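You operate a simulated robot arm through the tools that you are given. There is no shell and no other tool. Be economical: measure what you need, move in short steps, check, and stop when the job is done.

Carry out the task below with a simulated two-armed robot. There is one attempt and no reset: what you move stays moved.

JOB
Write the job sheet's top job to the purple memory card, put it back, then switch the laptop off.
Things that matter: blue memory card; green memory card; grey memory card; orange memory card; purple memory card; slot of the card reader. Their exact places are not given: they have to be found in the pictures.

It is judged by the outcome, as a careful person would: the job done as asked, and still so three seconds after it is handed in. It fails if anything else is knocked over, pushed out of place, dropped, spilled or broken. Flat cloth is picked up by pressing the open fingertips on it (5 to 10 N) and closing them slowly along it; thin cloth reads only 2 to 8 mm in the jaws.

ROBOT AND FRAMES
Two 7-joint arms with fingered hands on one trunk, on a base that drives. Base frame: it is fixed to the floor where the robot stands at the start and does not move with it; the origin is under the middle of the robot, x ahead of it, y to its left, z up; the surface under the hand at the start is at about z = 740. Units: mm, degrees, N and s.
The left shoulder is at the start at [60, 126, 1244], the right one opposite. With the tool pointing down near the work surface each hand reaches from about 100 to 660 mm from the robot's upright axis, wherever it stands, measured 20 degrees to its own side. Places, roughly: slot of the card reader [300, -100, 700]. Payload 2.5 kg a hand.
The tool frame of a hand sits at the grasp point between the pads (the TCP): z along the fingers, y along the line on which they close. The tips reach 30 mm beyond it. Largest opening 104 mm; the body of the gripper starts 35 mm behind the TCP. The gripper is a hand of 5 fingers: y runs from the thumb to the fingers, the wrist lies at [-15, -104, -178] in the tool frame.
Orientation is told as [roll, pitch, yaw] about the base's x, y, z axes, in that order, counted from this pose: with the fingers straight down and the wrist toward the robot, the tool's x, y and z point along [0, 1, 0], [1, 0, 0] and [0, 0, -1] of the base frame.

CONTROLS
- The arms move only by the tool step_arm. It takes "left_series", "right_series" or both (then of equal length, played together; a hand with none holds still); each is a list of rows, each an object of numbers (a shift or turn left out is 0): "x", "y", "z": the shift along the tool's x, y, z in units of 25 mm (1.0 is 25 mm); "wx", "wy", "wz": the turn, a rotation vector about the tool's x, y, z in units of 4 degrees (1.0 is 4 degrees). In form: [{"x": .., "y": .., "z": .., "wx": .., "wy": .., "wz": ..}, ...]. A call has 1 to 10 rows; each row shifts and turns the commanded pose from where the row before left it, along the tool's axes as they then stand. A call with a number of a shift or a turn outside -1 to 1 is refused whole. Each row takes 0.2 s and may step no farther than 50 mm and 8.6 degrees from the row before; otherwise, the whole call is refused. Where a pose cannot be reached the arm comes as near as it can. A force on the tool above 40 N (or 10 N above the force at the start of the call, whichever is more), or a blocked arm, ends the call early, and 0.2 s more pass. In this call time passes only in rows, and 0.2 s behind the last. The reply holds the time, the measured pose of the TCP, the force on the tool along the base axes, the opening and the grip force, in the units named above and with some noise, with the torque about the TCP (base axes, N m) and any sound that the robot's microphone picked up.
- Cameras (640 x 400 px; columns grow to the right, rows downward): "scene" is now at [106.7, 6.9, 1428.1]; the picture's right is [-0.07, -1.00, 0.00], its down [-0.86, 0.06, -0.51] and it looks along [0.51, -0.03, -0.86] (base axes); focal length 274 px, centre (320, 200). "left" rides on the left gripper at [-80, -78, -141] in its tool frame; the picture's right is [-0.78, -0.30, 0.56], its down [0.53, -0.78, 0.33] and it looks along [0.33, 0.56, 0.76] (tool axes); focal length 247 px, centre (320, 200). "right" rides on the right gripper at [80, -78, -141] in its tool frame; the picture's right is [-0.78, 0.30, -0.56], its down [-0.53, -0.78, 0.33] and it looks along [-0.33, 0.56, 0.76] (tool axes); focal length 247 px, centre (320, 200).
- capture(camera): a new picture of that camera. The clock stands still meanwhile.
- slide_trunk(by): slides the trunk up (or, below 0, down) by that many mm; the arms and the scene camera ride with it, the base frame stays. It gives what a move gives, with no picture.
- roll_base(legs): drives the robot by 1 to 6 legs, each [ahead, left, turn to the left] in mm, mm and degrees, along the robot's own axes; the way and the turn of a leg run together, so that a leg with both is an arc; at most 1500 mm and 180 degrees a leg. The arms and the cameras ride along, it lands a little off, and it stops where it bumps. It gives what a move gives.
- set_fingers(index, middle, ring, little, thumb_bend, thumb_turn, hand): sets how far each is bent, from 0 (flat) to 1 (curled in); at 0.3 the hand is open as for a grip, at 0.7 the pads meet at the TCP. One left out holds its place. A second passes; each finger stops where it meets its share of the squeeze, and holds until it gets a number again. It is the only way to open and close the hand. It gives what a move gives, with no picture; readings hold the bend of each and the force on index, middle, ring, little, thumb and palm. thumb_turn goes from beside the hand (0) to across from the fingers (1), as for a grip.
- pan_tilt(pan, tilt): turns the head with the scene camera to pan (to the left, within 86 degrees either way) and tilt (down, from -29 to 69), counted from straight ahead of the robot. It gives what a move gives.
- measure_at(camera, pixels): for up to 12 pixels [column, row] of the newest picture of that camera ("zoom" is the newest enlarged one), the place [x, y, z] in the base frame of the surface seen there, good to about 2 mm, but the place of the scene camera against the robot may be out by one fixed shift of up to 18 mm in any direction. The clock stands still meanwhile.
- enlarge(camera, box): a new picture of the part [left, top, right, bottom] of that camera's present view, enlarged. The clock stands still meanwhile.
- sign_off(): hands the job in; it is judged then, once.

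Go step by step. Measure first, check grasps and placings, and put right what went wrong. The budget is 80 turns and 78 pictures, counting those below and the enlarged ones. Unless the task says otherwise, let go and move clear before handing in, and close with one line.

The tools are called after "Call:" as a command line: name --argument value ..., lists and objects as JSON in quotes. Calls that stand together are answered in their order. step_arm: Moves the arms, as the interface text tells. Its arguments: {"type":"object","properties":{"left_series":{"type":"array"},"right_series":{"type":"array"}},"required":[]} The other tools are called the same way: slide_trunk (by) slides the trunk up or down; set_fingers (index, middle, ring, little, thumb_bend, thumb_turn, hand) moves the fingers one by one; roll_base (legs) drives the base; pan_tilt (pan, tilt) turns the head that bears the scene camera; capture (camera) takes a picture; measure_at (camera, pixels) gives the place of the surface under pixels of a picture; enlarge (camera, box) takes an enlarged picture of a part of a camera's view; sign_off () hands the job in.

At the start:

```text
t: 0.0
left_tcp_pos: [439.9, 169.1, 1034.4]
left_orientation: [-0.1, 0.2, 0.0]
left_force: [0.2, 0.5, -0.3]
left_wrist_torque: [0.01, -0.02, 0.0]
left_gripper_width: 103.7
left_grasp_force: 0.1
left_shape: jaw
left_bend: [0.3, 0.3, 0.3, 0.3, 0.3, 0.98]
left_finger forces: [0.0, 0.1, 0.1, 0.0, 0.0, 0.1]
right_tcp_pos: [348.1, -161.7, 973.6]
right_orientation: [-0.1, -0.1, 0.1]
right_force: [0.6, 0.3, -0.3]
right_wrist_torque: [0.01, 0.0, -0.01]
right_gripper_width: 103.4
right_grasp_force: 0.0
right_shape: jaw
right_bend: [0.3, 0.3, 0.3, 0.3, 0.3, 0.98]
right_finger forces: [0.0, 0.0, 0.0, 0.1, 0.0, 0.1]
trunk travel left (down, up): [-639.0, 301.0]
robot x, y, heading: [-1.6, 1.4, -0.2]
head pan, tilt: [-3.8, 59.0]
```

scene: 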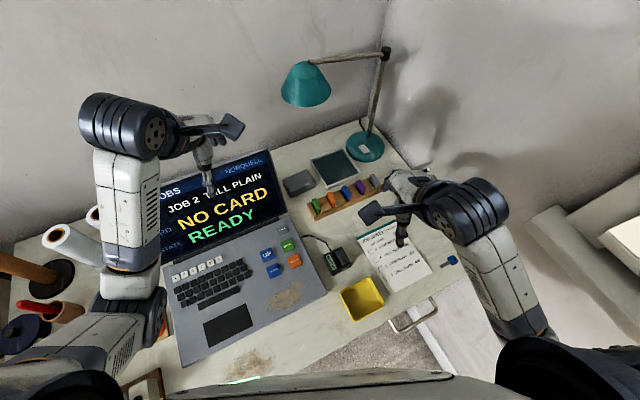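
right: 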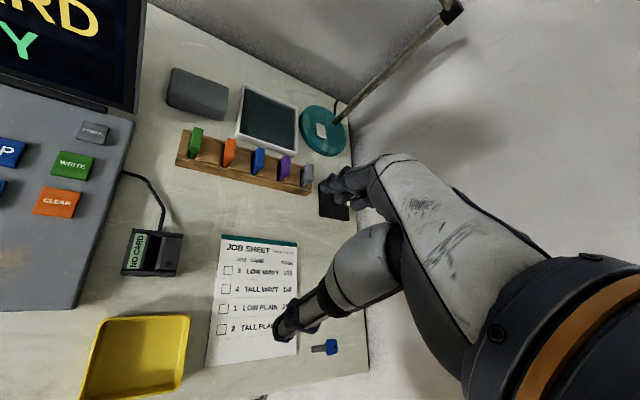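
left: 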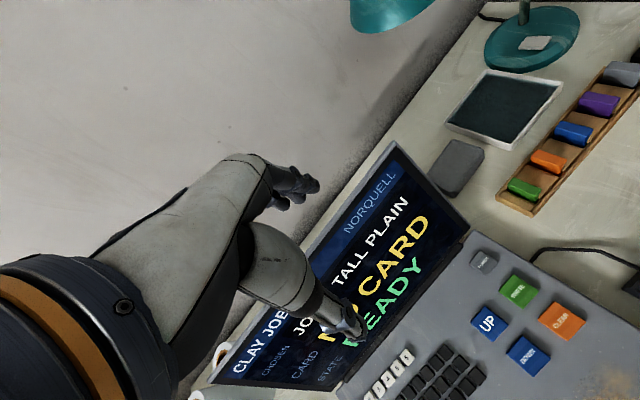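

The pictures show a laptop with UP/DOWN/WRITE/CLEAR/POWER keys, a card rack, a reader and a job sheet. I'll enlarge the sheet, the screen and keys, and the rack.

Call:
enlarge --camera "right" --box '[200, 225, 310, 370]'

Call:
enlarge --camera "right" --box '[0, 60, 340, 290]'

Call:
enlarge --camera "scene" --box '[230, 130, 470, 320]'

```text
2.76 times, centred on (255, 298) of right
```

zoom: 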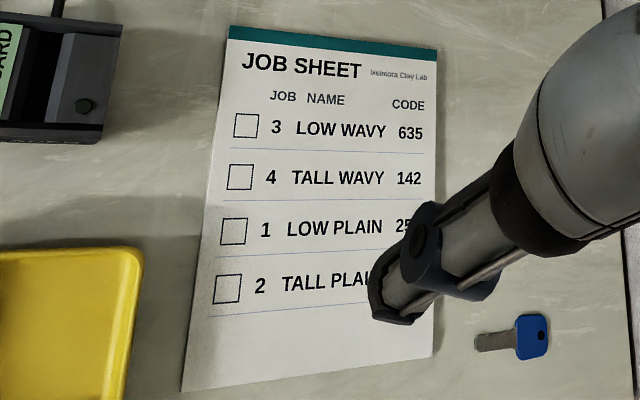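

```text
1.74 times, centred on (170, 175) of right
```

zoom: 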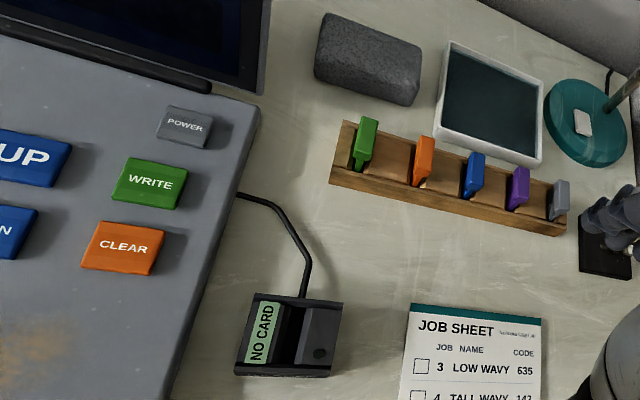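

```text
2.11 times, centred on (350, 225) of scene
```

zoom: 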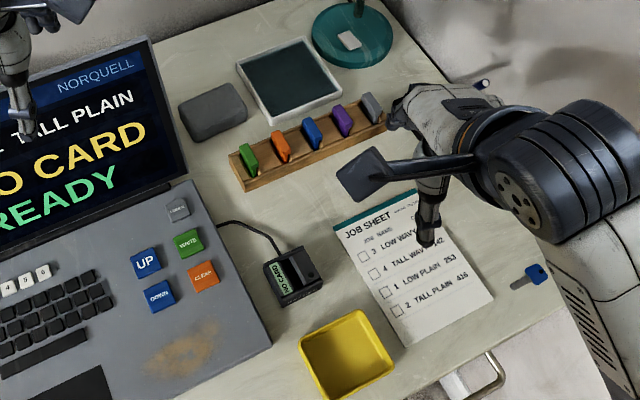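

Top job is 3 LOW WAVY; the screen has JOB 2 TALL PLAIN chosen. I'll look at the screen and keyboard in detail and measure keys, cards and reader.

Call:
enlarge --camera "scene" --box '[150, 145, 340, 365]'

Call:
measure_at --camera "right" --pixels '[[92, 132], [74, 165], [57, 202], [5, 152], [197, 132], [230, 142], [259, 151], [285, 160], [308, 168], [152, 256], [160, 254], [172, 246]]'

Call:
enlarge --camera "right" --box '[110, 210, 200, 290]'

Call:
enlarge --camera "right" --box '[170, 115, 330, 205]'

```text
1.82 times, centred on (245, 255) of scene
```

zoom: 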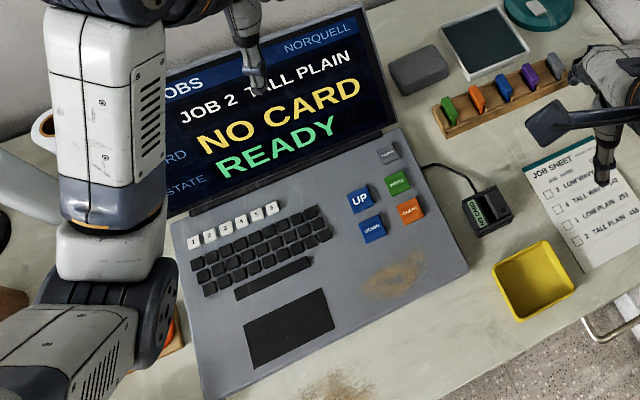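

```text
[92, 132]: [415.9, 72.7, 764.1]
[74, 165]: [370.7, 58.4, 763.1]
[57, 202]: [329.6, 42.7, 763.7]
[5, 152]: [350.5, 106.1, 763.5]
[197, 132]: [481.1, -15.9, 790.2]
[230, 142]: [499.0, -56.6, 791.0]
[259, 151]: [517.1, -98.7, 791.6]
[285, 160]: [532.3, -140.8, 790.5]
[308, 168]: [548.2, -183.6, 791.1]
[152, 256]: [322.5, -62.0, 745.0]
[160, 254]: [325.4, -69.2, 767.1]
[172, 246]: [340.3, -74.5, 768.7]
```

```text
5.00 times, centred on (155, 250) of right
```

zoom: 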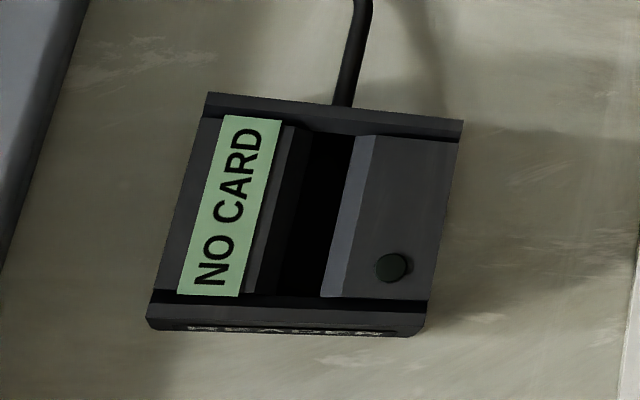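

```text
4.00 times, centred on (250, 160) of right
```

zoom: 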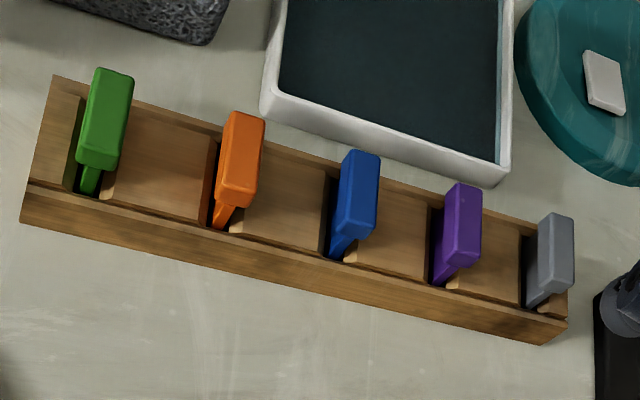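

Screen reads JOB 2, NO CARD, READY. Now measuring the purple card handle and rack geometry, and the reader slot, in the newest zoom and right picture.

Call:
measure_at --camera "zoom" --pixels '[[462, 188], [450, 258], [472, 264], [478, 192], [440, 280], [490, 240], [400, 230], [500, 270], [380, 190], [553, 220], [538, 290], [362, 155]]'

Call:
enlarge --camera "right" --box '[110, 210, 200, 290]'

Call:
capture --camera "scene"

```text
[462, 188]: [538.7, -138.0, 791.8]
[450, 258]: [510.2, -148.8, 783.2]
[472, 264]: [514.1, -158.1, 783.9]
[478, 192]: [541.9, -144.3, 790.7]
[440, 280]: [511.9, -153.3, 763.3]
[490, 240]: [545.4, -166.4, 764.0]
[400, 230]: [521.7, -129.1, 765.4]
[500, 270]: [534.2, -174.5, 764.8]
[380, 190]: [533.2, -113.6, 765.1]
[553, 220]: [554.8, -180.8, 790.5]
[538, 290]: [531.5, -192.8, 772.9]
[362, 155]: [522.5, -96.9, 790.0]
```

```text
5.00 times, centred on (155, 250) of right
```

zoom: 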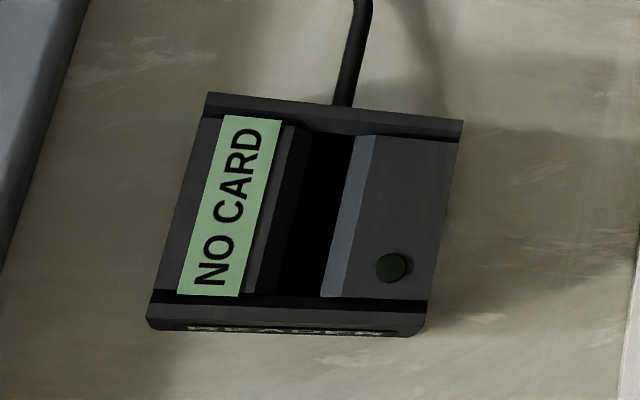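

```text
67 pictures are left
```

scene: 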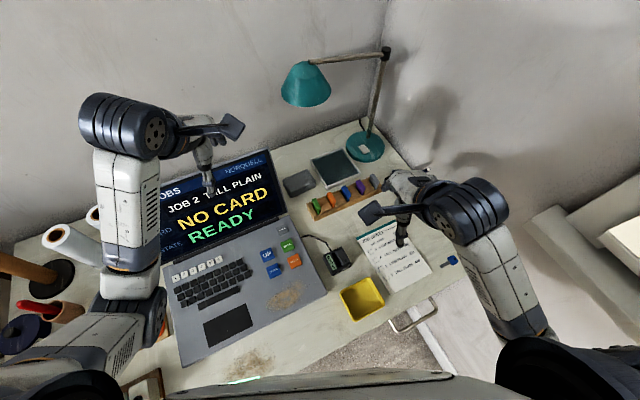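

The purple handle is about 30 x 9 mm with its top at z≈791, above a rack top at 765. Now measuring the reader.

Call:
measure_at --camera "zoom" --pixels '[[270, 130], [225, 290], [290, 130], [250, 285], [320, 150], [300, 280], [365, 140], [335, 290], [450, 140], [425, 295], [335, 110], [290, 312]]'

Call:
capture --camera "left"

Call:
enlarge --camera "scene" --box '[320, 150, 480, 260]'

```text
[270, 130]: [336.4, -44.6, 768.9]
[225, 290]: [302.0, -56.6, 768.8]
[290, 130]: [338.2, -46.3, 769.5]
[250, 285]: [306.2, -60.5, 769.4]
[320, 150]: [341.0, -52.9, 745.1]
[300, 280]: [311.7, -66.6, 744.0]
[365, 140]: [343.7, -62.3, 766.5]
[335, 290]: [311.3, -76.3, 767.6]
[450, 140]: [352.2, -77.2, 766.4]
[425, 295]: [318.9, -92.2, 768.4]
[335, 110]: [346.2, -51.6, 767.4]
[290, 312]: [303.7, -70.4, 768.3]
```

```text
66 pictures are left
```

left: 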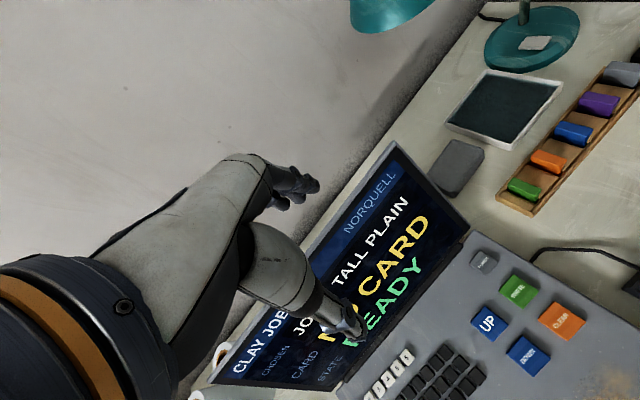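

```text
3.64 times, centred on (400, 205) of scene
```

zoom: 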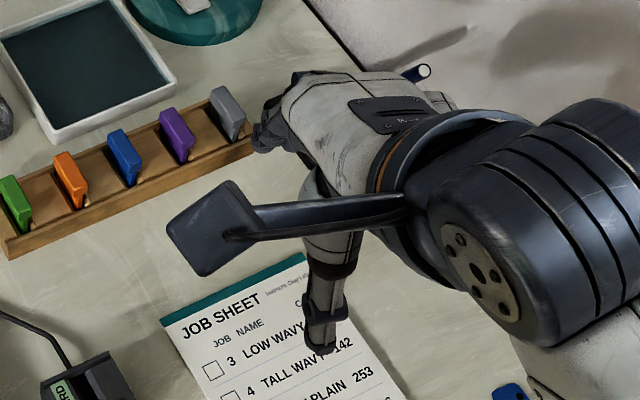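

The slot is long along about 23° yaw, nearly parallel to the cards, with its centre near (326, -61). I'll look closely at the hand's fingers, trying a narrower, two-finger pinch shape in free air.

Call:
set_fingers --hand "right" --index 0.55 --middle 0.55 --ring 1.0 --little 1.0 --thumb_bend 0.55

Call:
enlarge --camera "right" --box '[240, 130, 440, 370]'

Call:
enlarge --camera "scene" --box '[340, 150, 480, 260]'

```text
t: 1.0
left_tcp_pos: [439.4, 168.9, 1033.9]
left_orientation: [0.0, 0.0, 0.0]
left_force: [0.3, 0.2, 0.6]
left_wrist_torque: [-0.01, 0.0, -0.01]
left_gripper_width: 103.7
left_grasp_force: 0.1
left_shape: jaw
left_bend: [0.3, 0.3, 0.3, 0.3, 0.3, 0.98]
left_finger forces: [0.0, 0.0, 0.0, 0.0, 0.0, 0.0]
right_tcp_pos: [347.2, -162.3, 973.9]
right_orientation: [0.0, 0.0, 0.2]
right_force: [0.3, -0.6, 0.1]
right_wrist_torque: [0.01, 0.01, 0.01]
right_gripper_width: 39.5
right_grasp_force: 0.1
right_shape: fingers
right_bend: [0.55, 0.55, 1.0, 1.0, 0.55, 0.98]
right_finger forces: [0.0, 0.0, 0.1, 0.0, 0.0, 0.0]
trunk travel left (down, up): [-639.0, 301.0]
robot x, y, heading: [0.7, -0.7, 0.1]
head pan, tilt: [-3.8, 59.0]
```

```text
1.67 times, centred on (340, 250) of right
```

zoom: 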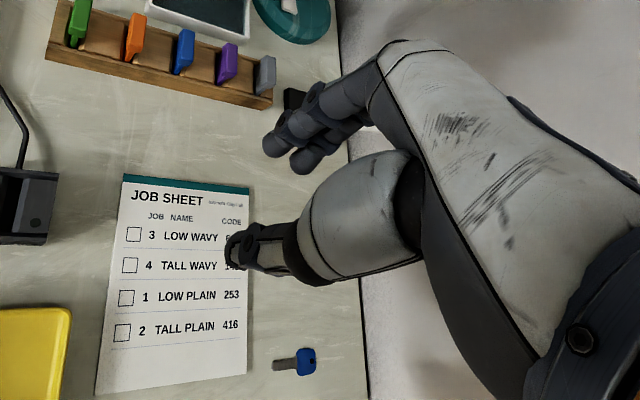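

```text
3.64 times, centred on (410, 205) of scene
```

zoom: 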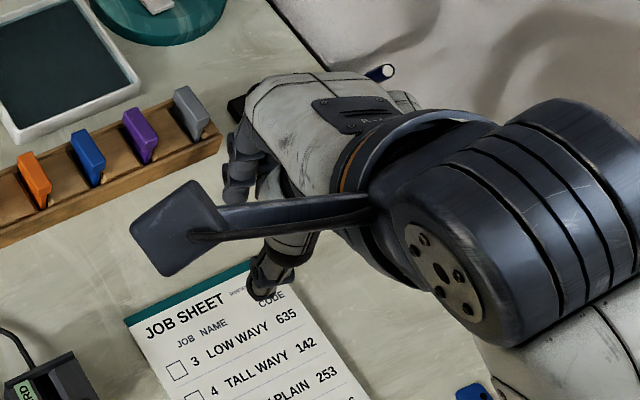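

With ring and little curled, index+middle and thumb make a 39.5 mm opening. Now I'll set the left hand to a pointing shape for the keys and view it.

Call:
set_fingers --hand "left" --index 0.0 --middle 1.0 --ring 1.0 --little 1.0 --thumb_bend 1.0

Call:
capture --camera "left"

Call:
enlarge --camera "scene" --box '[60, 70, 300, 260]'

```text
t: 2.0
left_tcp_pos: [439.7, 169.3, 1034.5]
left_orientation: [0.0, 0.0, 0.0]
left_force: [-0.3, -0.4, -0.4]
left_wrist_torque: [0.0, -0.03, -0.02]
left_gripper_width: 45.7
left_grasp_force: 0.0
left_shape: fingers
left_bend: [0.0, 1.0, 1.0, 1.0, 1.0, 0.98]
left_finger forces: [0.1, 0.0, 0.1, 0.1, 0.0, 0.0]
right_tcp_pos: [347.2, -162.5, 973.5]
right_orientation: [0.1, 0.0, 0.1]
right_force: [-0.1, -0.4, -0.3]
right_wrist_torque: [0.03, -0.04, 0.0]
right_gripper_width: 39.6
right_grasp_force: 0.2
right_shape: fingers
right_bend: [0.55, 0.55, 1.0, 1.0, 0.55, 0.98]
right_finger forces: [0.0, 0.0, 0.1, 0.1, 0.0, 0.0]
trunk travel left (down, up): [-639.0, 301.0]
robot x, y, heading: [0.7, -2.4, 0.3]
head pan, tilt: [-3.8, 59.0]
```

```text
62 pictures are left
```

left: 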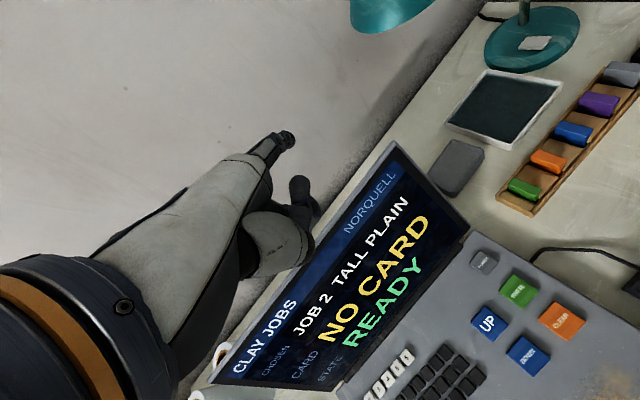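

```text
2.11 times, centred on (180, 165) of scene
```

zoom: 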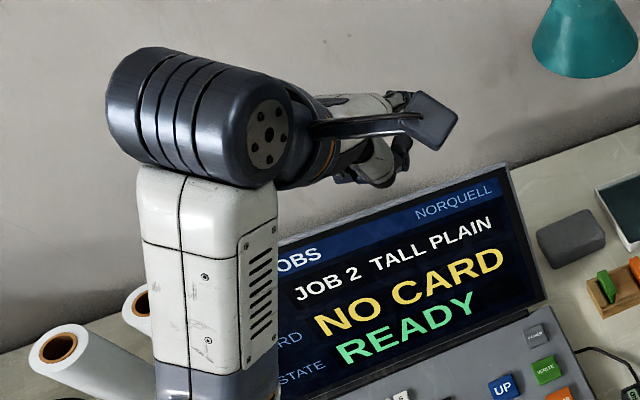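

The left index tip is at about (287,138) in the left picture; measure it and all keys.

Call:
measure_at --camera "left" --pixels '[[287, 138], [280, 135], [283, 143], [302, 184], [487, 322], [528, 355], [518, 290], [562, 321], [484, 260]]'

Call:
enlarge --camera "left" --box '[230, 110, 350, 230]'

```text
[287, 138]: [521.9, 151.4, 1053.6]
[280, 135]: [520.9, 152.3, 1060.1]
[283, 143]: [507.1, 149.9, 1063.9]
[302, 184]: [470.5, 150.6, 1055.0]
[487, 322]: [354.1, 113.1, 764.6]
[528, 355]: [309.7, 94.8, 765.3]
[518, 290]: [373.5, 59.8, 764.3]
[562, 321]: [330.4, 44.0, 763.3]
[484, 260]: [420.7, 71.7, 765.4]
```

```text
3.33 times, centred on (290, 170) of left
```

zoom: 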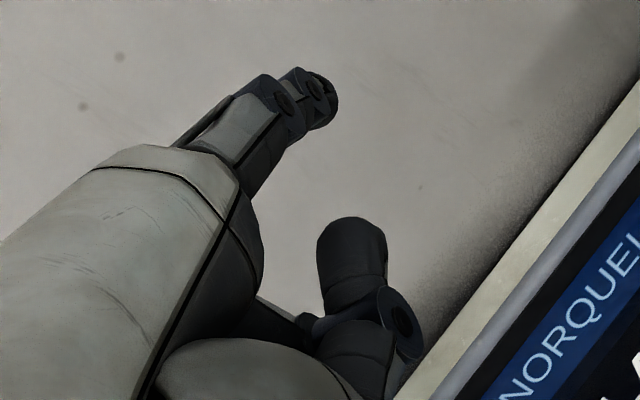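

A flat index points forward rather than down, so I'll bend it to 0.5 for a downward tip.

Call:
set_fingers --hand "left" --index 0.45

Call:
enlarge --camera "left" --box '[220, 80, 420, 280]'

```text
t: 3.0
left_tcp_pos: [439.4, 169.8, 1034.1]
left_orientation: [0.0, 0.0, 0.1]
left_force: [0.3, 0.6, -1.4]
left_wrist_torque: [0.0, 0.02, 0.03]
left_gripper_width: 24.7
left_grasp_force: 0.1
left_shape: fingers
left_bend: [0.35, 1.0, 1.0, 1.0, 0.99, 0.97]
left_finger forces: [0.0, 0.1, 0.1, 0.1, 0.1, 0.0]
right_tcp_pos: [347.6, -162.2, 973.7]
right_orientation: [0.0, 0.1, 0.1]
right_force: [0.6, 0.3, -1.4]
right_wrist_torque: [0.02, 0.0, -0.03]
right_gripper_width: 39.7
right_grasp_force: 0.0
right_shape: fingers
right_bend: [0.55, 0.55, 1.0, 1.0, 0.55, 0.98]
right_finger forces: [0.0, 0.0, 0.0, 0.0, 0.1, 0.1]
trunk travel left (down, up): [-639.0, 301.0]
robot x, y, heading: [0.3, -0.2, 0.1]
head pan, tilt: [-3.8, 59.0]
```

```text
2.00 times, centred on (320, 180) of left
```

zoom: 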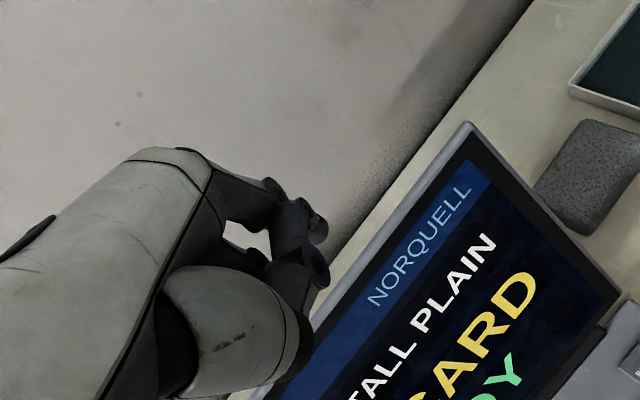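

The index jammed against the thumb; I'll swing the thumb aside.

Call:
set_fingers --hand "left" --index 0.3 --thumb_bend 0.5 --thumb_turn 0.0

Call:
set_fingers --hand "left" --index 0.55

Call:
enlarge --camera "left" --box '[220, 80, 420, 280]'

Call:
capture --camera "right"

```text
t: 4.0
left_tcp_pos: [439.2, 169.9, 1034.2]
left_orientation: [0.0, 0.0, 0.0]
left_force: [0.4, -0.4, -0.4]
left_wrist_torque: [-0.01, -0.02, 0.0]
left_gripper_width: 121.1
left_grasp_force: 0.0
left_shape: fingers
left_bend: [0.3, 1.0, 1.0, 1.0, 0.5, 0.0]
left_finger forces: [0.0, 0.0, 0.0, 0.0, 0.1, 0.0]
right_tcp_pos: [348.0, -162.4, 973.0]
right_orientation: [0.0, 0.0, 0.1]
right_force: [0.0, -0.4, -0.4]
right_wrist_torque: [-0.02, -0.02, -0.02]
right_gripper_width: 39.8
right_grasp_force: 0.0
right_shape: fingers
right_bend: [0.55, 0.55, 1.0, 1.0, 0.55, 0.98]
right_finger forces: [0.0, 0.0, 0.1, 0.1, 0.0, 0.0]
trunk travel left (down, up): [-639.0, 301.0]
robot x, y, heading: [-0.9, 0.7, 0.1]
head pan, tilt: [-3.8, 59.0]
```

```text
t: 5.0
left_tcp_pos: [440.1, 168.4, 1032.6]
left_orientation: [0.0, 0.0, 0.0]
left_force: [0.3, 0.3, 0.1]
left_wrist_torque: [0.04, 0.02, 0.03]
left_gripper_width: 112.0
left_grasp_force: 0.0
left_shape: fingers
left_bend: [0.55, 1.0, 1.0, 1.0, 0.5, 0.0]
left_finger forces: [0.0, 0.1, 0.0, 0.0, 0.1, 0.0]
right_tcp_pos: [347.7, -161.6, 974.4]
right_orientation: [0.1, 0.0, 0.1]
right_force: [0.0, -0.3, -0.6]
right_wrist_torque: [0.02, -0.04, -0.02]
right_gripper_width: 39.9
right_grasp_force: 0.0
right_shape: fingers
right_bend: [0.55, 0.55, 1.0, 1.0, 0.55, 0.98]
right_finger forces: [0.1, 0.0, 0.0, 0.0, 0.0, 0.0]
trunk travel left (down, up): [-639.0, 301.0]
robot x, y, heading: [-0.6, 1.7, -0.1]
head pan, tilt: [-3.8, 59.0]
```

```text
2.00 times, centred on (320, 180) of left
```

zoom: 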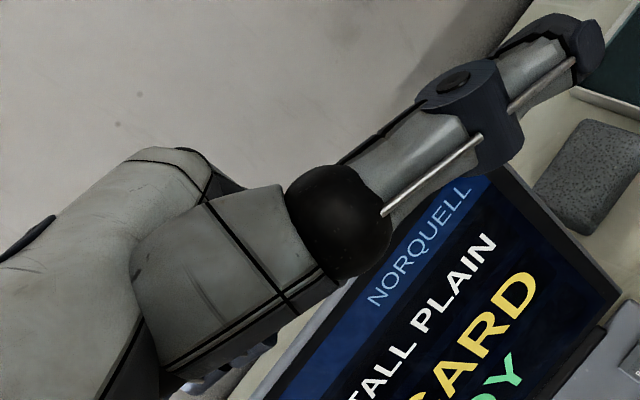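

```text
57 pictures are left
```

right: 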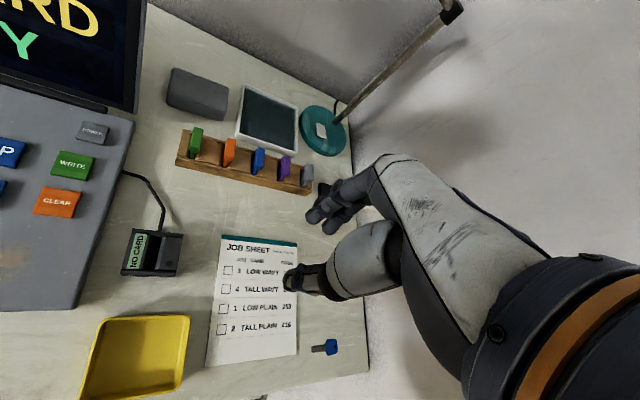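

The thumb sticks out sideways that way, so I'll use a nearly closed index–thumb pinch as the pointer.

Call:
set_fingers --hand "left" --index 0.3 --thumb_bend 0.3 --thumb_turn 1.0

Call:
set_fingers --hand "left" --index 0.68 --thumb_bend 0.68

Call:
enlarge --camera "left" --box '[220, 100, 420, 300]'

```text
t: 6.0
left_tcp_pos: [440.2, 169.5, 1033.9]
left_orientation: [0.0, 0.0, 0.1]
left_force: [-0.5, -0.2, -0.8]
left_wrist_torque: [0.01, -0.01, -0.01]
left_gripper_width: 102.7
left_grasp_force: 0.0
left_shape: fingers
left_bend: [0.3, 1.0, 1.0, 1.0, 0.3, 0.97]
left_finger forces: [0.0, 0.0, 0.1, 0.0, 0.1, 0.1]
right_tcp_pos: [346.8, -162.2, 974.3]
right_orientation: [0.0, 0.0, 0.1]
right_force: [0.3, 1.1, -0.5]
right_wrist_torque: [0.01, -0.01, -0.01]
right_gripper_width: 39.3
right_grasp_force: 0.0
right_shape: fingers
right_bend: [0.55, 0.55, 1.0, 1.0, 0.55, 0.98]
right_finger forces: [0.0, 0.1, 0.1, 0.0, 0.0, 0.0]
trunk travel left (down, up): [-639.0, 301.0]
robot x, y, heading: [0.6, 0.8, -0.1]
head pan, tilt: [-3.8, 59.0]
```

```text
t: 7.0
left_tcp_pos: [440.1, 168.7, 1034.0]
left_orientation: [-0.1, -0.1, 0.0]
left_force: [-0.5, -0.8, 0.5]
left_wrist_torque: [0.02, 0.0, 0.01]
left_gripper_width: 6.6
left_grasp_force: 0.1
left_shape: fingers
left_bend: [0.68, 1.0, 1.0, 1.0, 0.68, 1.0]
left_finger forces: [0.1, 0.1, 0.0, 0.0, 0.1, 0.0]
right_tcp_pos: [347.0, -162.4, 973.0]
right_orientation: [0.0, -0.1, 0.1]
right_force: [0.8, 0.0, 0.2]
right_wrist_torque: [0.0, 0.02, -0.01]
right_gripper_width: 39.6
right_grasp_force: 0.1
right_shape: fingers
right_bend: [0.55, 0.55, 1.0, 1.0, 0.55, 0.98]
right_finger forces: [0.0, 0.0, 0.0, 0.1, 0.0, 0.0]
trunk travel left (down, up): [-639.0, 301.0]
robot x, y, heading: [1.6, -1.9, -0.0]
head pan, tilt: [-3.8, 59.0]
```

```text
2.00 times, centred on (320, 200) of left
```

zoom: 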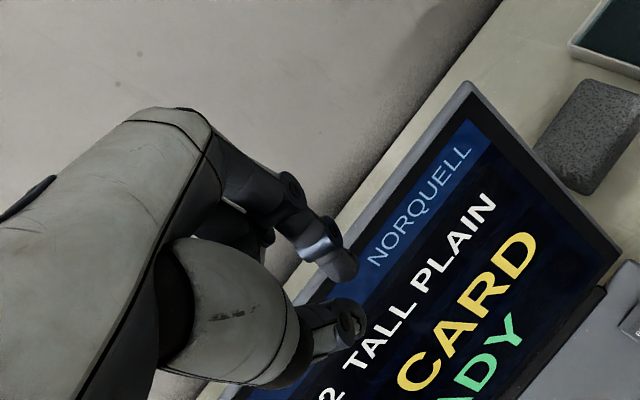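

The pinch tips are at zoom (345,268) and (348,318); measure them relative to the TCP.

Call:
measure_at --camera "zoom" --pixels '[[345, 270], [330, 262], [352, 262], [335, 278], [348, 318], [352, 335], [340, 305], [355, 308]]'

```text
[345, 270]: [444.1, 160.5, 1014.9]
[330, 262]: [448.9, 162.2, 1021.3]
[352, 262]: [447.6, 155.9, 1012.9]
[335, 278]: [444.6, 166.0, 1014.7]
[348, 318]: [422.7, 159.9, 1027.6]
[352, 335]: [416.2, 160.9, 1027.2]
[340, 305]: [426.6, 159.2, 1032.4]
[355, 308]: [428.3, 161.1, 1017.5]
```

Index tip lies about 8 mm ahead of and 25–30 mm below the TCP. Moving the left hand to hover above the UP key (352,110).

Call:
step_arm --left_series '[{"x": -0.23, "y": -0.376, "z": 0.84}, {"x": -0.23, "y": -0.376, "z": 0.84}, {"x": -0.23, "y": -0.376, "z": 0.84}, {"x": -0.23, "y": -0.376, "z": 0.84}, {"x": -0.23, "y": -0.376, "z": 0.84}, {"x": -0.23, "y": -0.376, "z": 0.84}, {"x": -0.23, "y": -0.376, "z": 0.84}, {"x": -0.23, "y": -0.376, "z": 0.84}, {"x": -0.23, "y": -0.376, "z": 0.84}, {"x": -0.23, "y": -0.376, "z": 0.84}]'

Call:
capture --camera "left"

Call:
capture --camera "right"

```text
t: 9.2
left_tcp_pos: [346.4, 109.7, 823.2]
left_orientation: [0.0, 0.0, 0.0]
left_force: [0.1, -0.2, 0.4]
left_wrist_torque: [-0.01, 0.0, 0.0]
left_gripper_width: 6.2
left_grasp_force: 0.1
left_shape: fingers
left_bend: [0.68, 1.0, 1.0, 1.0, 0.68, 1.0]
left_finger forces: [0.0, 0.0, 0.1, 0.0, 0.0, 0.0]
right_tcp_pos: [346.0, -162.9, 972.9]
right_orientation: [0.0, -0.1, 0.1]
right_force: [0.2, 0.4, -0.3]
right_wrist_torque: [0.03, 0.0, -0.02]
right_gripper_width: 39.7
right_grasp_force: 0.0
right_shape: fingers
right_bend: [0.55, 0.55, 1.0, 1.0, 0.55, 0.98]
right_finger forces: [0.0, 0.1, 0.0, 0.1, 0.0, 0.0]
trunk travel left (down, up): [-639.0, 301.0]
robot x, y, heading: [-1.0, -2.3, -0.2]
head pan, tilt: [-3.8, 59.0]
```

```text
55 pictures are left
```

left: 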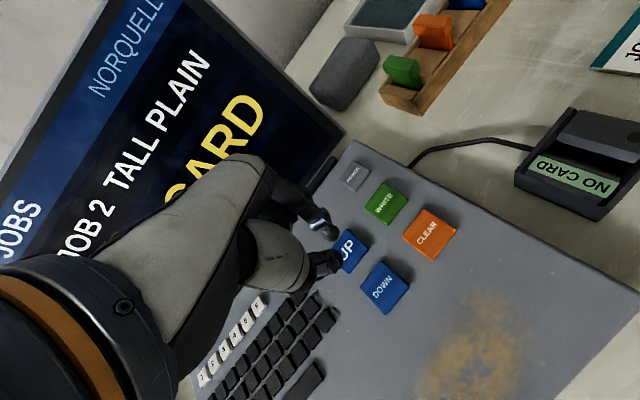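

```text
54 pictures are left
```

right: 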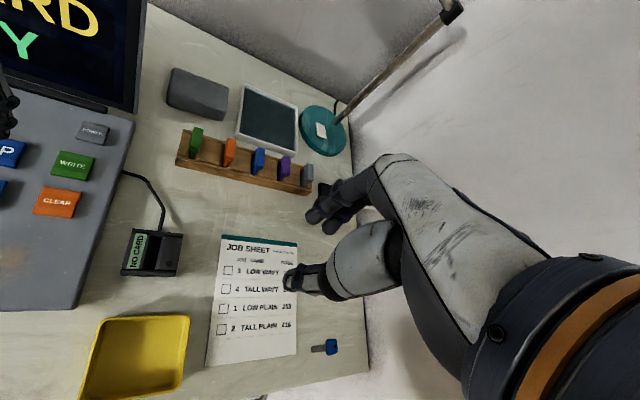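

The hand hovers over UP (352,250). Measuring the key extent and fingertips.

Call:
measure_at --camera "left" --pixels '[[351, 233], [367, 244], [350, 270], [333, 236], [325, 228], [342, 262], [385, 287], [386, 203], [429, 234], [355, 174]]'

```text
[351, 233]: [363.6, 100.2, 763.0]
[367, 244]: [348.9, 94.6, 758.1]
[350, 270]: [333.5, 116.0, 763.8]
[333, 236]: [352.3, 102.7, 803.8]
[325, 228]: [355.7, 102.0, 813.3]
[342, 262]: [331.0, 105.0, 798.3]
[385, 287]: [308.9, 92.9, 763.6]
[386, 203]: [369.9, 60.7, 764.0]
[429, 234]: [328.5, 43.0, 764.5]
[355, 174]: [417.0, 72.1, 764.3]
```

Tips at z≈798, key top 764. Going down gently onto UP, looking at force.

Call:
step_arm --left_series '[{"y": 0.16, "z": 0.5}, {"z": 0.5}, {"z": 0.2}, {"z": 0.12}, {"z": 0.12}]'

Call:
capture --camera "left"

```text
t: 10.4
left_tcp_pos: [351.3, 110.8, 789.8]
left_orientation: [0.0, -0.4, -0.1]
left_force: [-4.4, -0.5, 21.5]
left_wrist_torque: [-0.05, 0.41, 0.0]
left_gripper_width: 7.1
left_grasp_force: 10.9
left_shape: fingers
left_bend: [0.68, 1.0, 1.0, 1.0, 0.68, 1.0]
left_finger forces: [0.7, 0.0, 0.0, 0.0, 21.7, 0.0]
right_tcp_pos: [345.6, -162.3, 974.0]
right_orientation: [0.0, -0.1, 0.1]
right_force: [0.0, 0.2, 0.4]
right_wrist_torque: [0.01, 0.0, 0.02]
right_gripper_width: 39.6
right_grasp_force: 0.1
right_shape: fingers
right_bend: [0.55, 0.55, 1.0, 1.0, 0.55, 0.98]
right_finger forces: [0.1, 0.0, 0.1, 0.0, 0.0, 0.0]
trunk travel left (down, up): [-639.0, 301.0]
robot x, y, heading: [0.0, -2.0, -0.0]
head pan, tilt: [-3.8, 59.0]
heard: click
```

```text
53 pictures are left
```

left: 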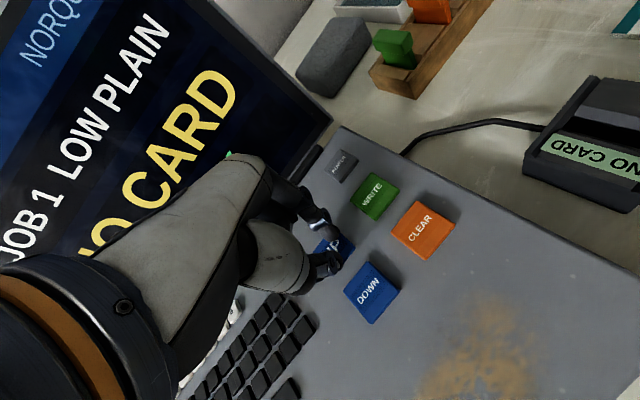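

UP clicked and went to JOB 1 LOW PLAIN, so DOWN increases the number; I need DOWN twice. Lifting, shifting over DOWN (309,93), pressing once.

Call:
step_arm --left_series '[{"z": -0.6}, {"z": -0.6}, {"y": -0.68, "x": -0.32}, {"y": -0.68, "x": -0.32}, {"z": 0.5}, {"z": 0.4}, {"z": 0.12}, {"z": 0.12}, {"z": 0.08}]'

Call:
capture --camera "left"

```text
t: 12.4
left_tcp_pos: [316.0, 95.8, 790.6]
left_orientation: [-0.1, -0.5, 0.0]
left_force: [-3.8, -0.7, 21.4]
left_wrist_torque: [-0.03, 0.43, 0.03]
left_gripper_width: 6.4
left_grasp_force: 10.7
left_shape: fingers
left_bend: [0.68, 1.0, 1.0, 1.0, 0.69, 1.0]
left_finger forces: [0.2, 0.0, 0.0, 0.0, 20.9, 0.1]
right_tcp_pos: [346.7, -163.1, 974.0]
right_orientation: [0.0, 0.0, 0.1]
right_force: [0.7, 0.4, -0.5]
right_wrist_torque: [0.02, 0.03, 0.03]
right_gripper_width: 39.8
right_grasp_force: 0.0
right_shape: fingers
right_bend: [0.55, 0.55, 1.0, 1.0, 0.55, 0.98]
right_finger forces: [0.0, 0.0, 0.1, 0.0, 0.0, 0.0]
trunk travel left (down, up): [-639.0, 301.0]
robot x, y, heading: [5.0, -4.8, -0.2]
head pan, tilt: [-3.8, 59.0]
heard: click
```

```text
52 pictures are left
```

left: 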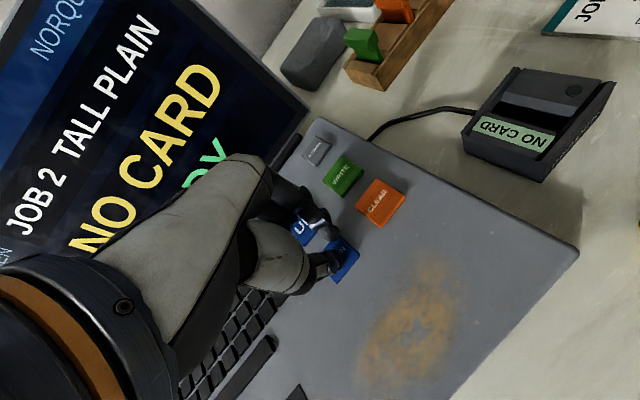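

DOWN worked: JOB 2. Lift and press once more.

Call:
step_arm --left_series '[{"z": -0.5}, {"z": -0.3}, {"z": 0.4}, {"z": 0.2}, {"z": 0.12}, {"z": 0.08}]'

Call:
capture --camera "left"

```text
t: 13.8
left_tcp_pos: [314.8, 93.7, 789.6]
left_orientation: [-0.1, -0.3, 0.0]
left_force: [-3.4, 0.3, 20.6]
left_wrist_torque: [0.0, 0.37, 0.01]
left_gripper_width: 6.5
left_grasp_force: 10.6
left_shape: fingers
left_bend: [0.68, 1.0, 1.0, 1.0, 0.69, 1.0]
left_finger forces: [1.1, 0.0, 0.0, 0.1, 19.0, 0.0]
right_tcp_pos: [346.6, -163.0, 974.1]
right_orientation: [0.0, -0.1, 0.1]
right_force: [0.0, -0.3, 0.2]
right_wrist_torque: [-0.01, 0.02, -0.01]
right_gripper_width: 39.8
right_grasp_force: 0.0
right_shape: fingers
right_bend: [0.55, 0.55, 1.0, 1.0, 0.55, 0.98]
right_finger forces: [0.1, 0.0, 0.0, 0.1, 0.0, 0.0]
trunk travel left (down, up): [-639.0, 301.0]
robot x, y, heading: [3.1, -2.5, 0.0]
head pan, tilt: [-3.8, 59.0]
heard: click
```

```text
51 pictures are left
```

left: 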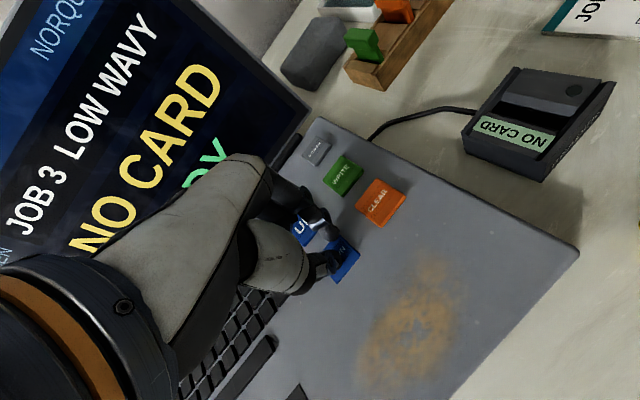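

JOB 3 LOW WAVY is chosen. I'll retract the left hand up and to the left, shape the right hand (index+thumb only) and turn it 22° to match the cards.

Call:
step_arm --left_series '[{"z": -0.8}, {"z": -0.8}, {"z": -0.9, "x": 0.6}, {"z": -0.9, "x": 0.8}, {"z": -0.9, "x": 0.8}, {"z": -0.9, "x": 0.8}, {"z": -0.9, "x": 0.8}]' --right_series '[{"wz": -0.917}, {"wz": -0.917}, {"wz": -0.917}, {"wz": -0.917}, {"wz": -0.917}, {"wz": -0.917}, {"z": 0.1}]'

Call:
set_fingers --hand "right" --index 0.48 --middle 1.0 --thumb_bend 0.48 --thumb_turn 1.0

Call:
capture --camera "right"

```text
t: 15.4
left_tcp_pos: [320.3, 187.6, 938.5]
left_orientation: [-0.1, 0.0, -0.1]
left_force: [0.1, -0.1, -0.3]
left_wrist_torque: [0.01, 0.01, 0.01]
left_gripper_width: 5.9
left_grasp_force: 0.1
left_shape: fingers
left_bend: [0.68, 1.0, 1.0, 1.0, 0.68, 1.0]
left_finger forces: [0.1, 0.0, 0.0, 0.1, 0.1, 0.0]
left hand out of reach, approached as far as the arm can: row 7
right_tcp_pos: [348.0, -161.1, 971.1]
right_orientation: [0.1, 0.0, 22.1]
right_force: [0.1, -0.3, -0.2]
right_wrist_torque: [0.02, 0.01, 0.0]
right_gripper_width: 39.4
right_grasp_force: 0.0
right_shape: fingers
right_bend: [0.55, 0.55, 1.0, 1.0, 0.55, 0.98]
right_finger forces: [0.1, 0.0, 0.0, 0.0, 0.0, 0.1]
trunk travel left (down, up): [-639.0, 301.0]
robot x, y, heading: [3.0, -1.2, 0.2]
head pan, tilt: [-3.8, 59.0]
```

```text
t: 16.4
left_tcp_pos: [319.6, 189.0, 937.8]
left_orientation: [0.0, -0.1, 0.0]
left_force: [-0.6, 0.1, 0.0]
left_wrist_torque: [0.05, 0.01, 0.05]
left_gripper_width: 6.3
left_grasp_force: 0.1
left_shape: fingers
left_bend: [0.68, 1.0, 1.0, 1.0, 0.68, 1.0]
left_finger forces: [0.0, 0.0, 0.0, 0.0, 0.0, 0.0]
right_tcp_pos: [347.5, -162.5, 971.1]
right_orientation: [0.0, 0.1, 22.1]
right_force: [-0.3, 0.4, 1.0]
right_wrist_torque: [-0.03, 0.02, 0.0]
right_gripper_width: 56.4
right_grasp_force: 0.2
right_shape: fingers
right_bend: [0.48, 1.0, 1.0, 1.0, 0.48, 1.0]
right_finger forces: [0.0, 0.1, 0.1, 0.0, 0.1, 0.0]
trunk travel left (down, up): [-639.0, 301.0]
robot x, y, heading: [1.1, -0.3, 0.2]
head pan, tilt: [-3.8, 59.0]
```

```text
50 pictures are left
```

right: 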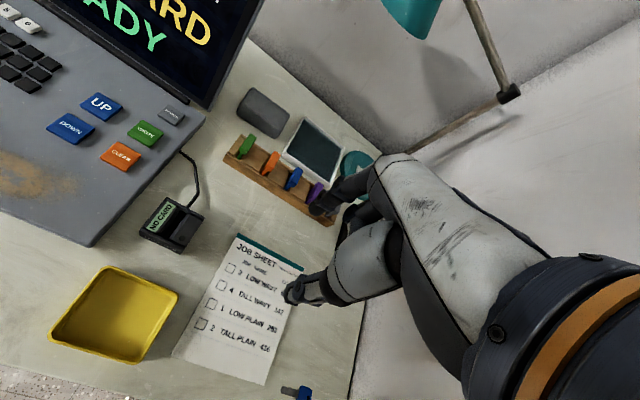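

The right hand is yawed 22° with a 56 mm opening. Measuring the tray rim and rack from here, then moving above the purple card.

Call:
measure_at --camera "right" --pixels '[[325, 176], [330, 160], [300, 165], [316, 190], [318, 186], [290, 179], [345, 160]]'

Call:
step_arm --right_series '[{"y": 0.86, "x": -0.25, "z": 0.3}, {"y": 0.86, "x": -0.25, "z": 0.3}, {"y": 0.86, "x": -0.25, "z": 0.3}, {"y": 0.86, "x": -0.25, "z": 0.4}, {"y": 0.86, "x": -0.25, "z": 0.4}, {"y": 0.86, "x": -0.25, "z": 0.4}, {"y": 0.86, "x": -0.25, "z": 0.4}, {"y": 0.86, "x": -0.25, "z": 0.5}]'

Call:
capture --camera "right"

Call:
capture --camera "scene"

```text
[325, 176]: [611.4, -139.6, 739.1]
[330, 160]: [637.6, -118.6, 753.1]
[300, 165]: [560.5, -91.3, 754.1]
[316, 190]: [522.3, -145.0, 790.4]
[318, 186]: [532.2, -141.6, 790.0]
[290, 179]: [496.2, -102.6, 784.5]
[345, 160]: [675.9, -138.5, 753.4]
```

```text
t: 18.2
left_tcp_pos: [320.5, 189.7, 937.5]
left_orientation: [0.0, 0.0, 0.0]
left_force: [-0.3, 0.8, 0.4]
left_wrist_torque: [0.0, 0.01, -0.01]
left_gripper_width: 5.9
left_grasp_force: 0.1
left_shape: fingers
left_bend: [0.68, 1.0, 1.0, 1.0, 0.68, 1.0]
left_finger forces: [0.1, 0.0, 0.0, 0.0, 0.0, 0.1]
right_tcp_pos: [525.5, -142.5, 893.0]
right_orientation: [0.0, 0.0, 22.0]
right_force: [-0.6, -0.5, -0.2]
right_wrist_torque: [0.0, 0.03, 0.01]
right_gripper_width: 56.8
right_grasp_force: 0.1
right_shape: fingers
right_bend: [0.48, 1.0, 1.0, 1.0, 0.48, 1.0]
right_finger forces: [0.1, 0.0, 0.0, 0.0, 0.0, 0.0]
trunk travel left (down, up): [-639.0, 301.0]
robot x, y, heading: [-0.5, -0.4, 0.0]
head pan, tilt: [-3.8, 59.0]
```

```text
49 pictures are left
```

right: 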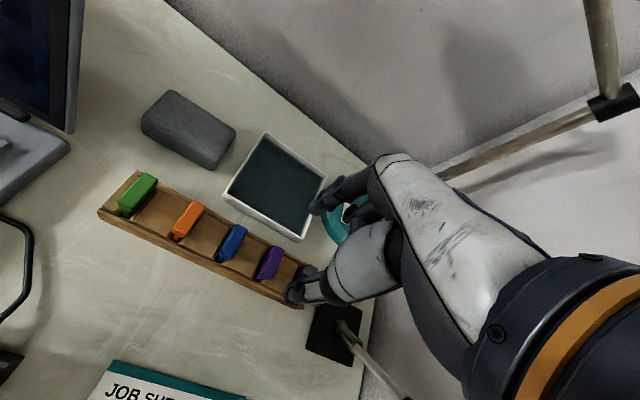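

```text
48 pictures are left
```

scene: 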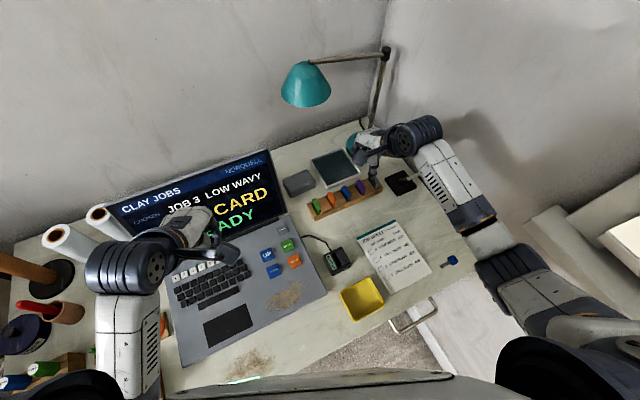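

The hand is above the purple card, but a pen stand with an upright pen is at right-picture (335,335). Measuring it, the card, and fingertips.

Call:
measure_at --camera "right" --pixels '[[335, 335], [342, 324], [360, 352], [380, 378], [395, 395], [262, 263], [282, 250], [258, 278], [278, 262], [318, 208], [292, 288], [296, 300]]'

Call:
enlarge --camera "right" --box '[200, 160, 400, 340]'

Call:
enlarge --camera "scene" --box '[300, 120, 470, 230]'

```text
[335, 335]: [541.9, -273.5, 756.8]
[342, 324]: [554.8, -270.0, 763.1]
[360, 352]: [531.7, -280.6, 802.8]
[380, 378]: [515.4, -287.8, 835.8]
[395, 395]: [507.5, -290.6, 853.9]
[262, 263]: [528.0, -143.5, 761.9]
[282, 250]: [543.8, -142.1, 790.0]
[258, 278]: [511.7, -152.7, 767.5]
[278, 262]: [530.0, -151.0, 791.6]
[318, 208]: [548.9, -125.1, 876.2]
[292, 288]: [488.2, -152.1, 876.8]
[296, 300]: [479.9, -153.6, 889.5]
```

```text
2.22 times, centred on (300, 250) of right
```

zoom: 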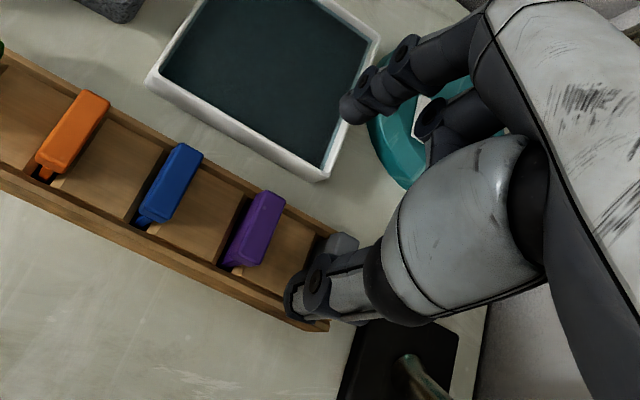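

```text
3.64 times, centred on (385, 175) of scene
```

zoom: 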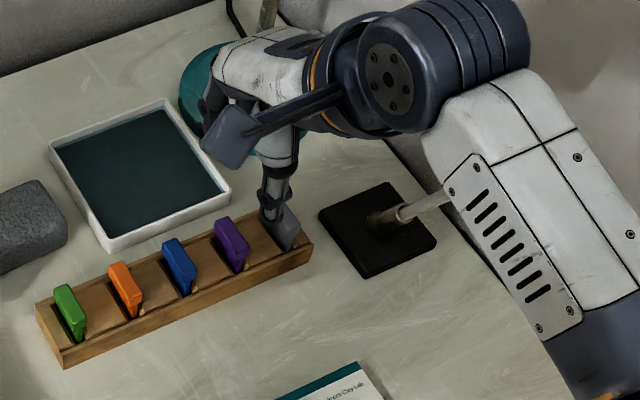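

There's a tool-stand at (545,-272) whose rod leans back under the forearm. I'll measure how close the forearm is to it before going lower.

Call:
measure_at --camera "zoom" --pixels '[[380, 222], [405, 212], [440, 200], [445, 150], [450, 190], [520, 130], [580, 240], [490, 20], [400, 80], [470, 260], [350, 80], [330, 110]]'

Call:
capture --camera "left"

```text
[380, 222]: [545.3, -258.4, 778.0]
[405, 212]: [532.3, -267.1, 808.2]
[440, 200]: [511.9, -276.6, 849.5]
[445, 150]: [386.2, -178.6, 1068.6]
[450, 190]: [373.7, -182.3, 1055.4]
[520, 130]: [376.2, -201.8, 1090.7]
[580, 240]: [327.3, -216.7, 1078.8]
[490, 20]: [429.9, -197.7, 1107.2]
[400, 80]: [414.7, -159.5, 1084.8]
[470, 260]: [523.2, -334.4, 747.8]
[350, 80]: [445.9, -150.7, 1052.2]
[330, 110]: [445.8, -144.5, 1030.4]
```

```text
45 pictures are left
```

left: 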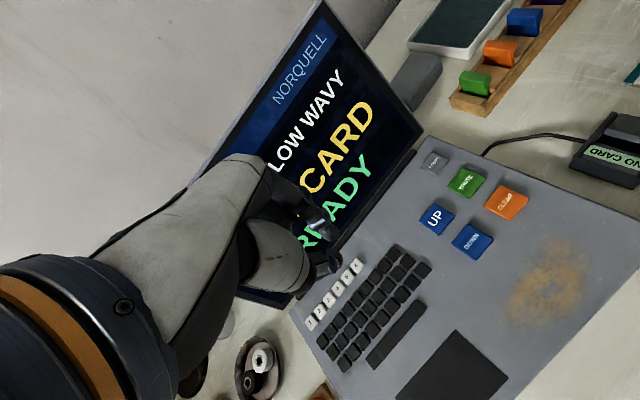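

The forearm clears the rod by about 100 mm. The purple handle centre works out to (527.5,-147); shifting 5 mm and descending to tip level just around the handle.

Call:
step_arm --right_series '[{"x": -0.2, "z": 0.5}, {"z": 0.6}, {"z": 0.6}, {"z": 0.5}, {"z": 0.5}]'

Call:
capture --camera "right"

Call:
enlarge --camera "scene" --box '[300, 120, 470, 230]'

```text
t: 19.4
left_tcp_pos: [321.4, 189.8, 937.9]
left_orientation: [0.1, 0.0, 0.0]
left_force: [0.1, -0.3, -0.1]
left_wrist_torque: [0.01, 0.01, 0.0]
left_gripper_width: 6.1
left_grasp_force: 0.0
left_shape: fingers
left_bend: [0.68, 1.0, 1.0, 1.0, 0.68, 1.0]
left_finger forces: [0.1, 0.0, 0.1, 0.1, 0.1, 0.0]
right_tcp_pos: [527.0, -147.5, 831.0]
right_orientation: [0.0, 0.0, 22.1]
right_force: [-0.4, -0.1, 0.4]
right_wrist_torque: [0.0, 0.03, 0.02]
right_gripper_width: 56.6
right_grasp_force: 0.0
right_shape: fingers
right_bend: [0.48, 1.0, 1.0, 1.0, 0.48, 1.0]
right_finger forces: [0.0, 0.1, 0.0, 0.0, 0.0, 0.0]
trunk travel left (down, up): [-639.0, 301.0]
robot x, y, heading: [0.2, -0.8, 0.3]
head pan, tilt: [-3.8, 59.0]
```

```text
44 pictures are left
```

right: 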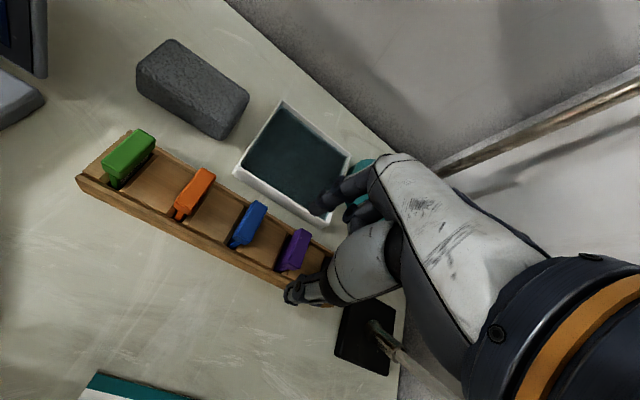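

```text
3.64 times, centred on (385, 175) of scene
```

zoom: 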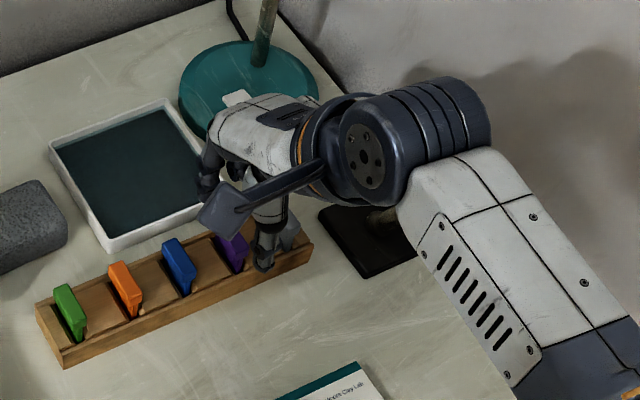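

Clear so far; close-up of the tips and the curled fingers against the grey card.

Call:
enlarge --camera "right" --box '[260, 150, 400, 320]'

Call:
measure_at --camera "right" --pixels '[[318, 208], [291, 293], [350, 212], [355, 225], [340, 240], [345, 220]]'

```text
2.35 times, centred on (330, 235) of right
```

zoom: 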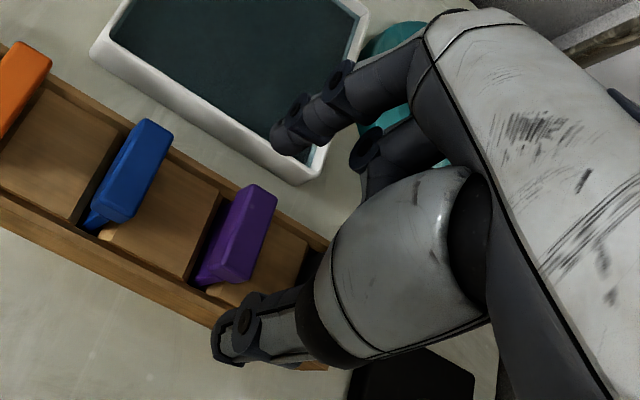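

```text
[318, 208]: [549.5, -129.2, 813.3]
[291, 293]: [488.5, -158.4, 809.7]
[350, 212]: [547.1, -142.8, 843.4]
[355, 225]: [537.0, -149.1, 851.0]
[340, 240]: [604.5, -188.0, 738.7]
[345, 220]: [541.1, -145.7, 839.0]
```

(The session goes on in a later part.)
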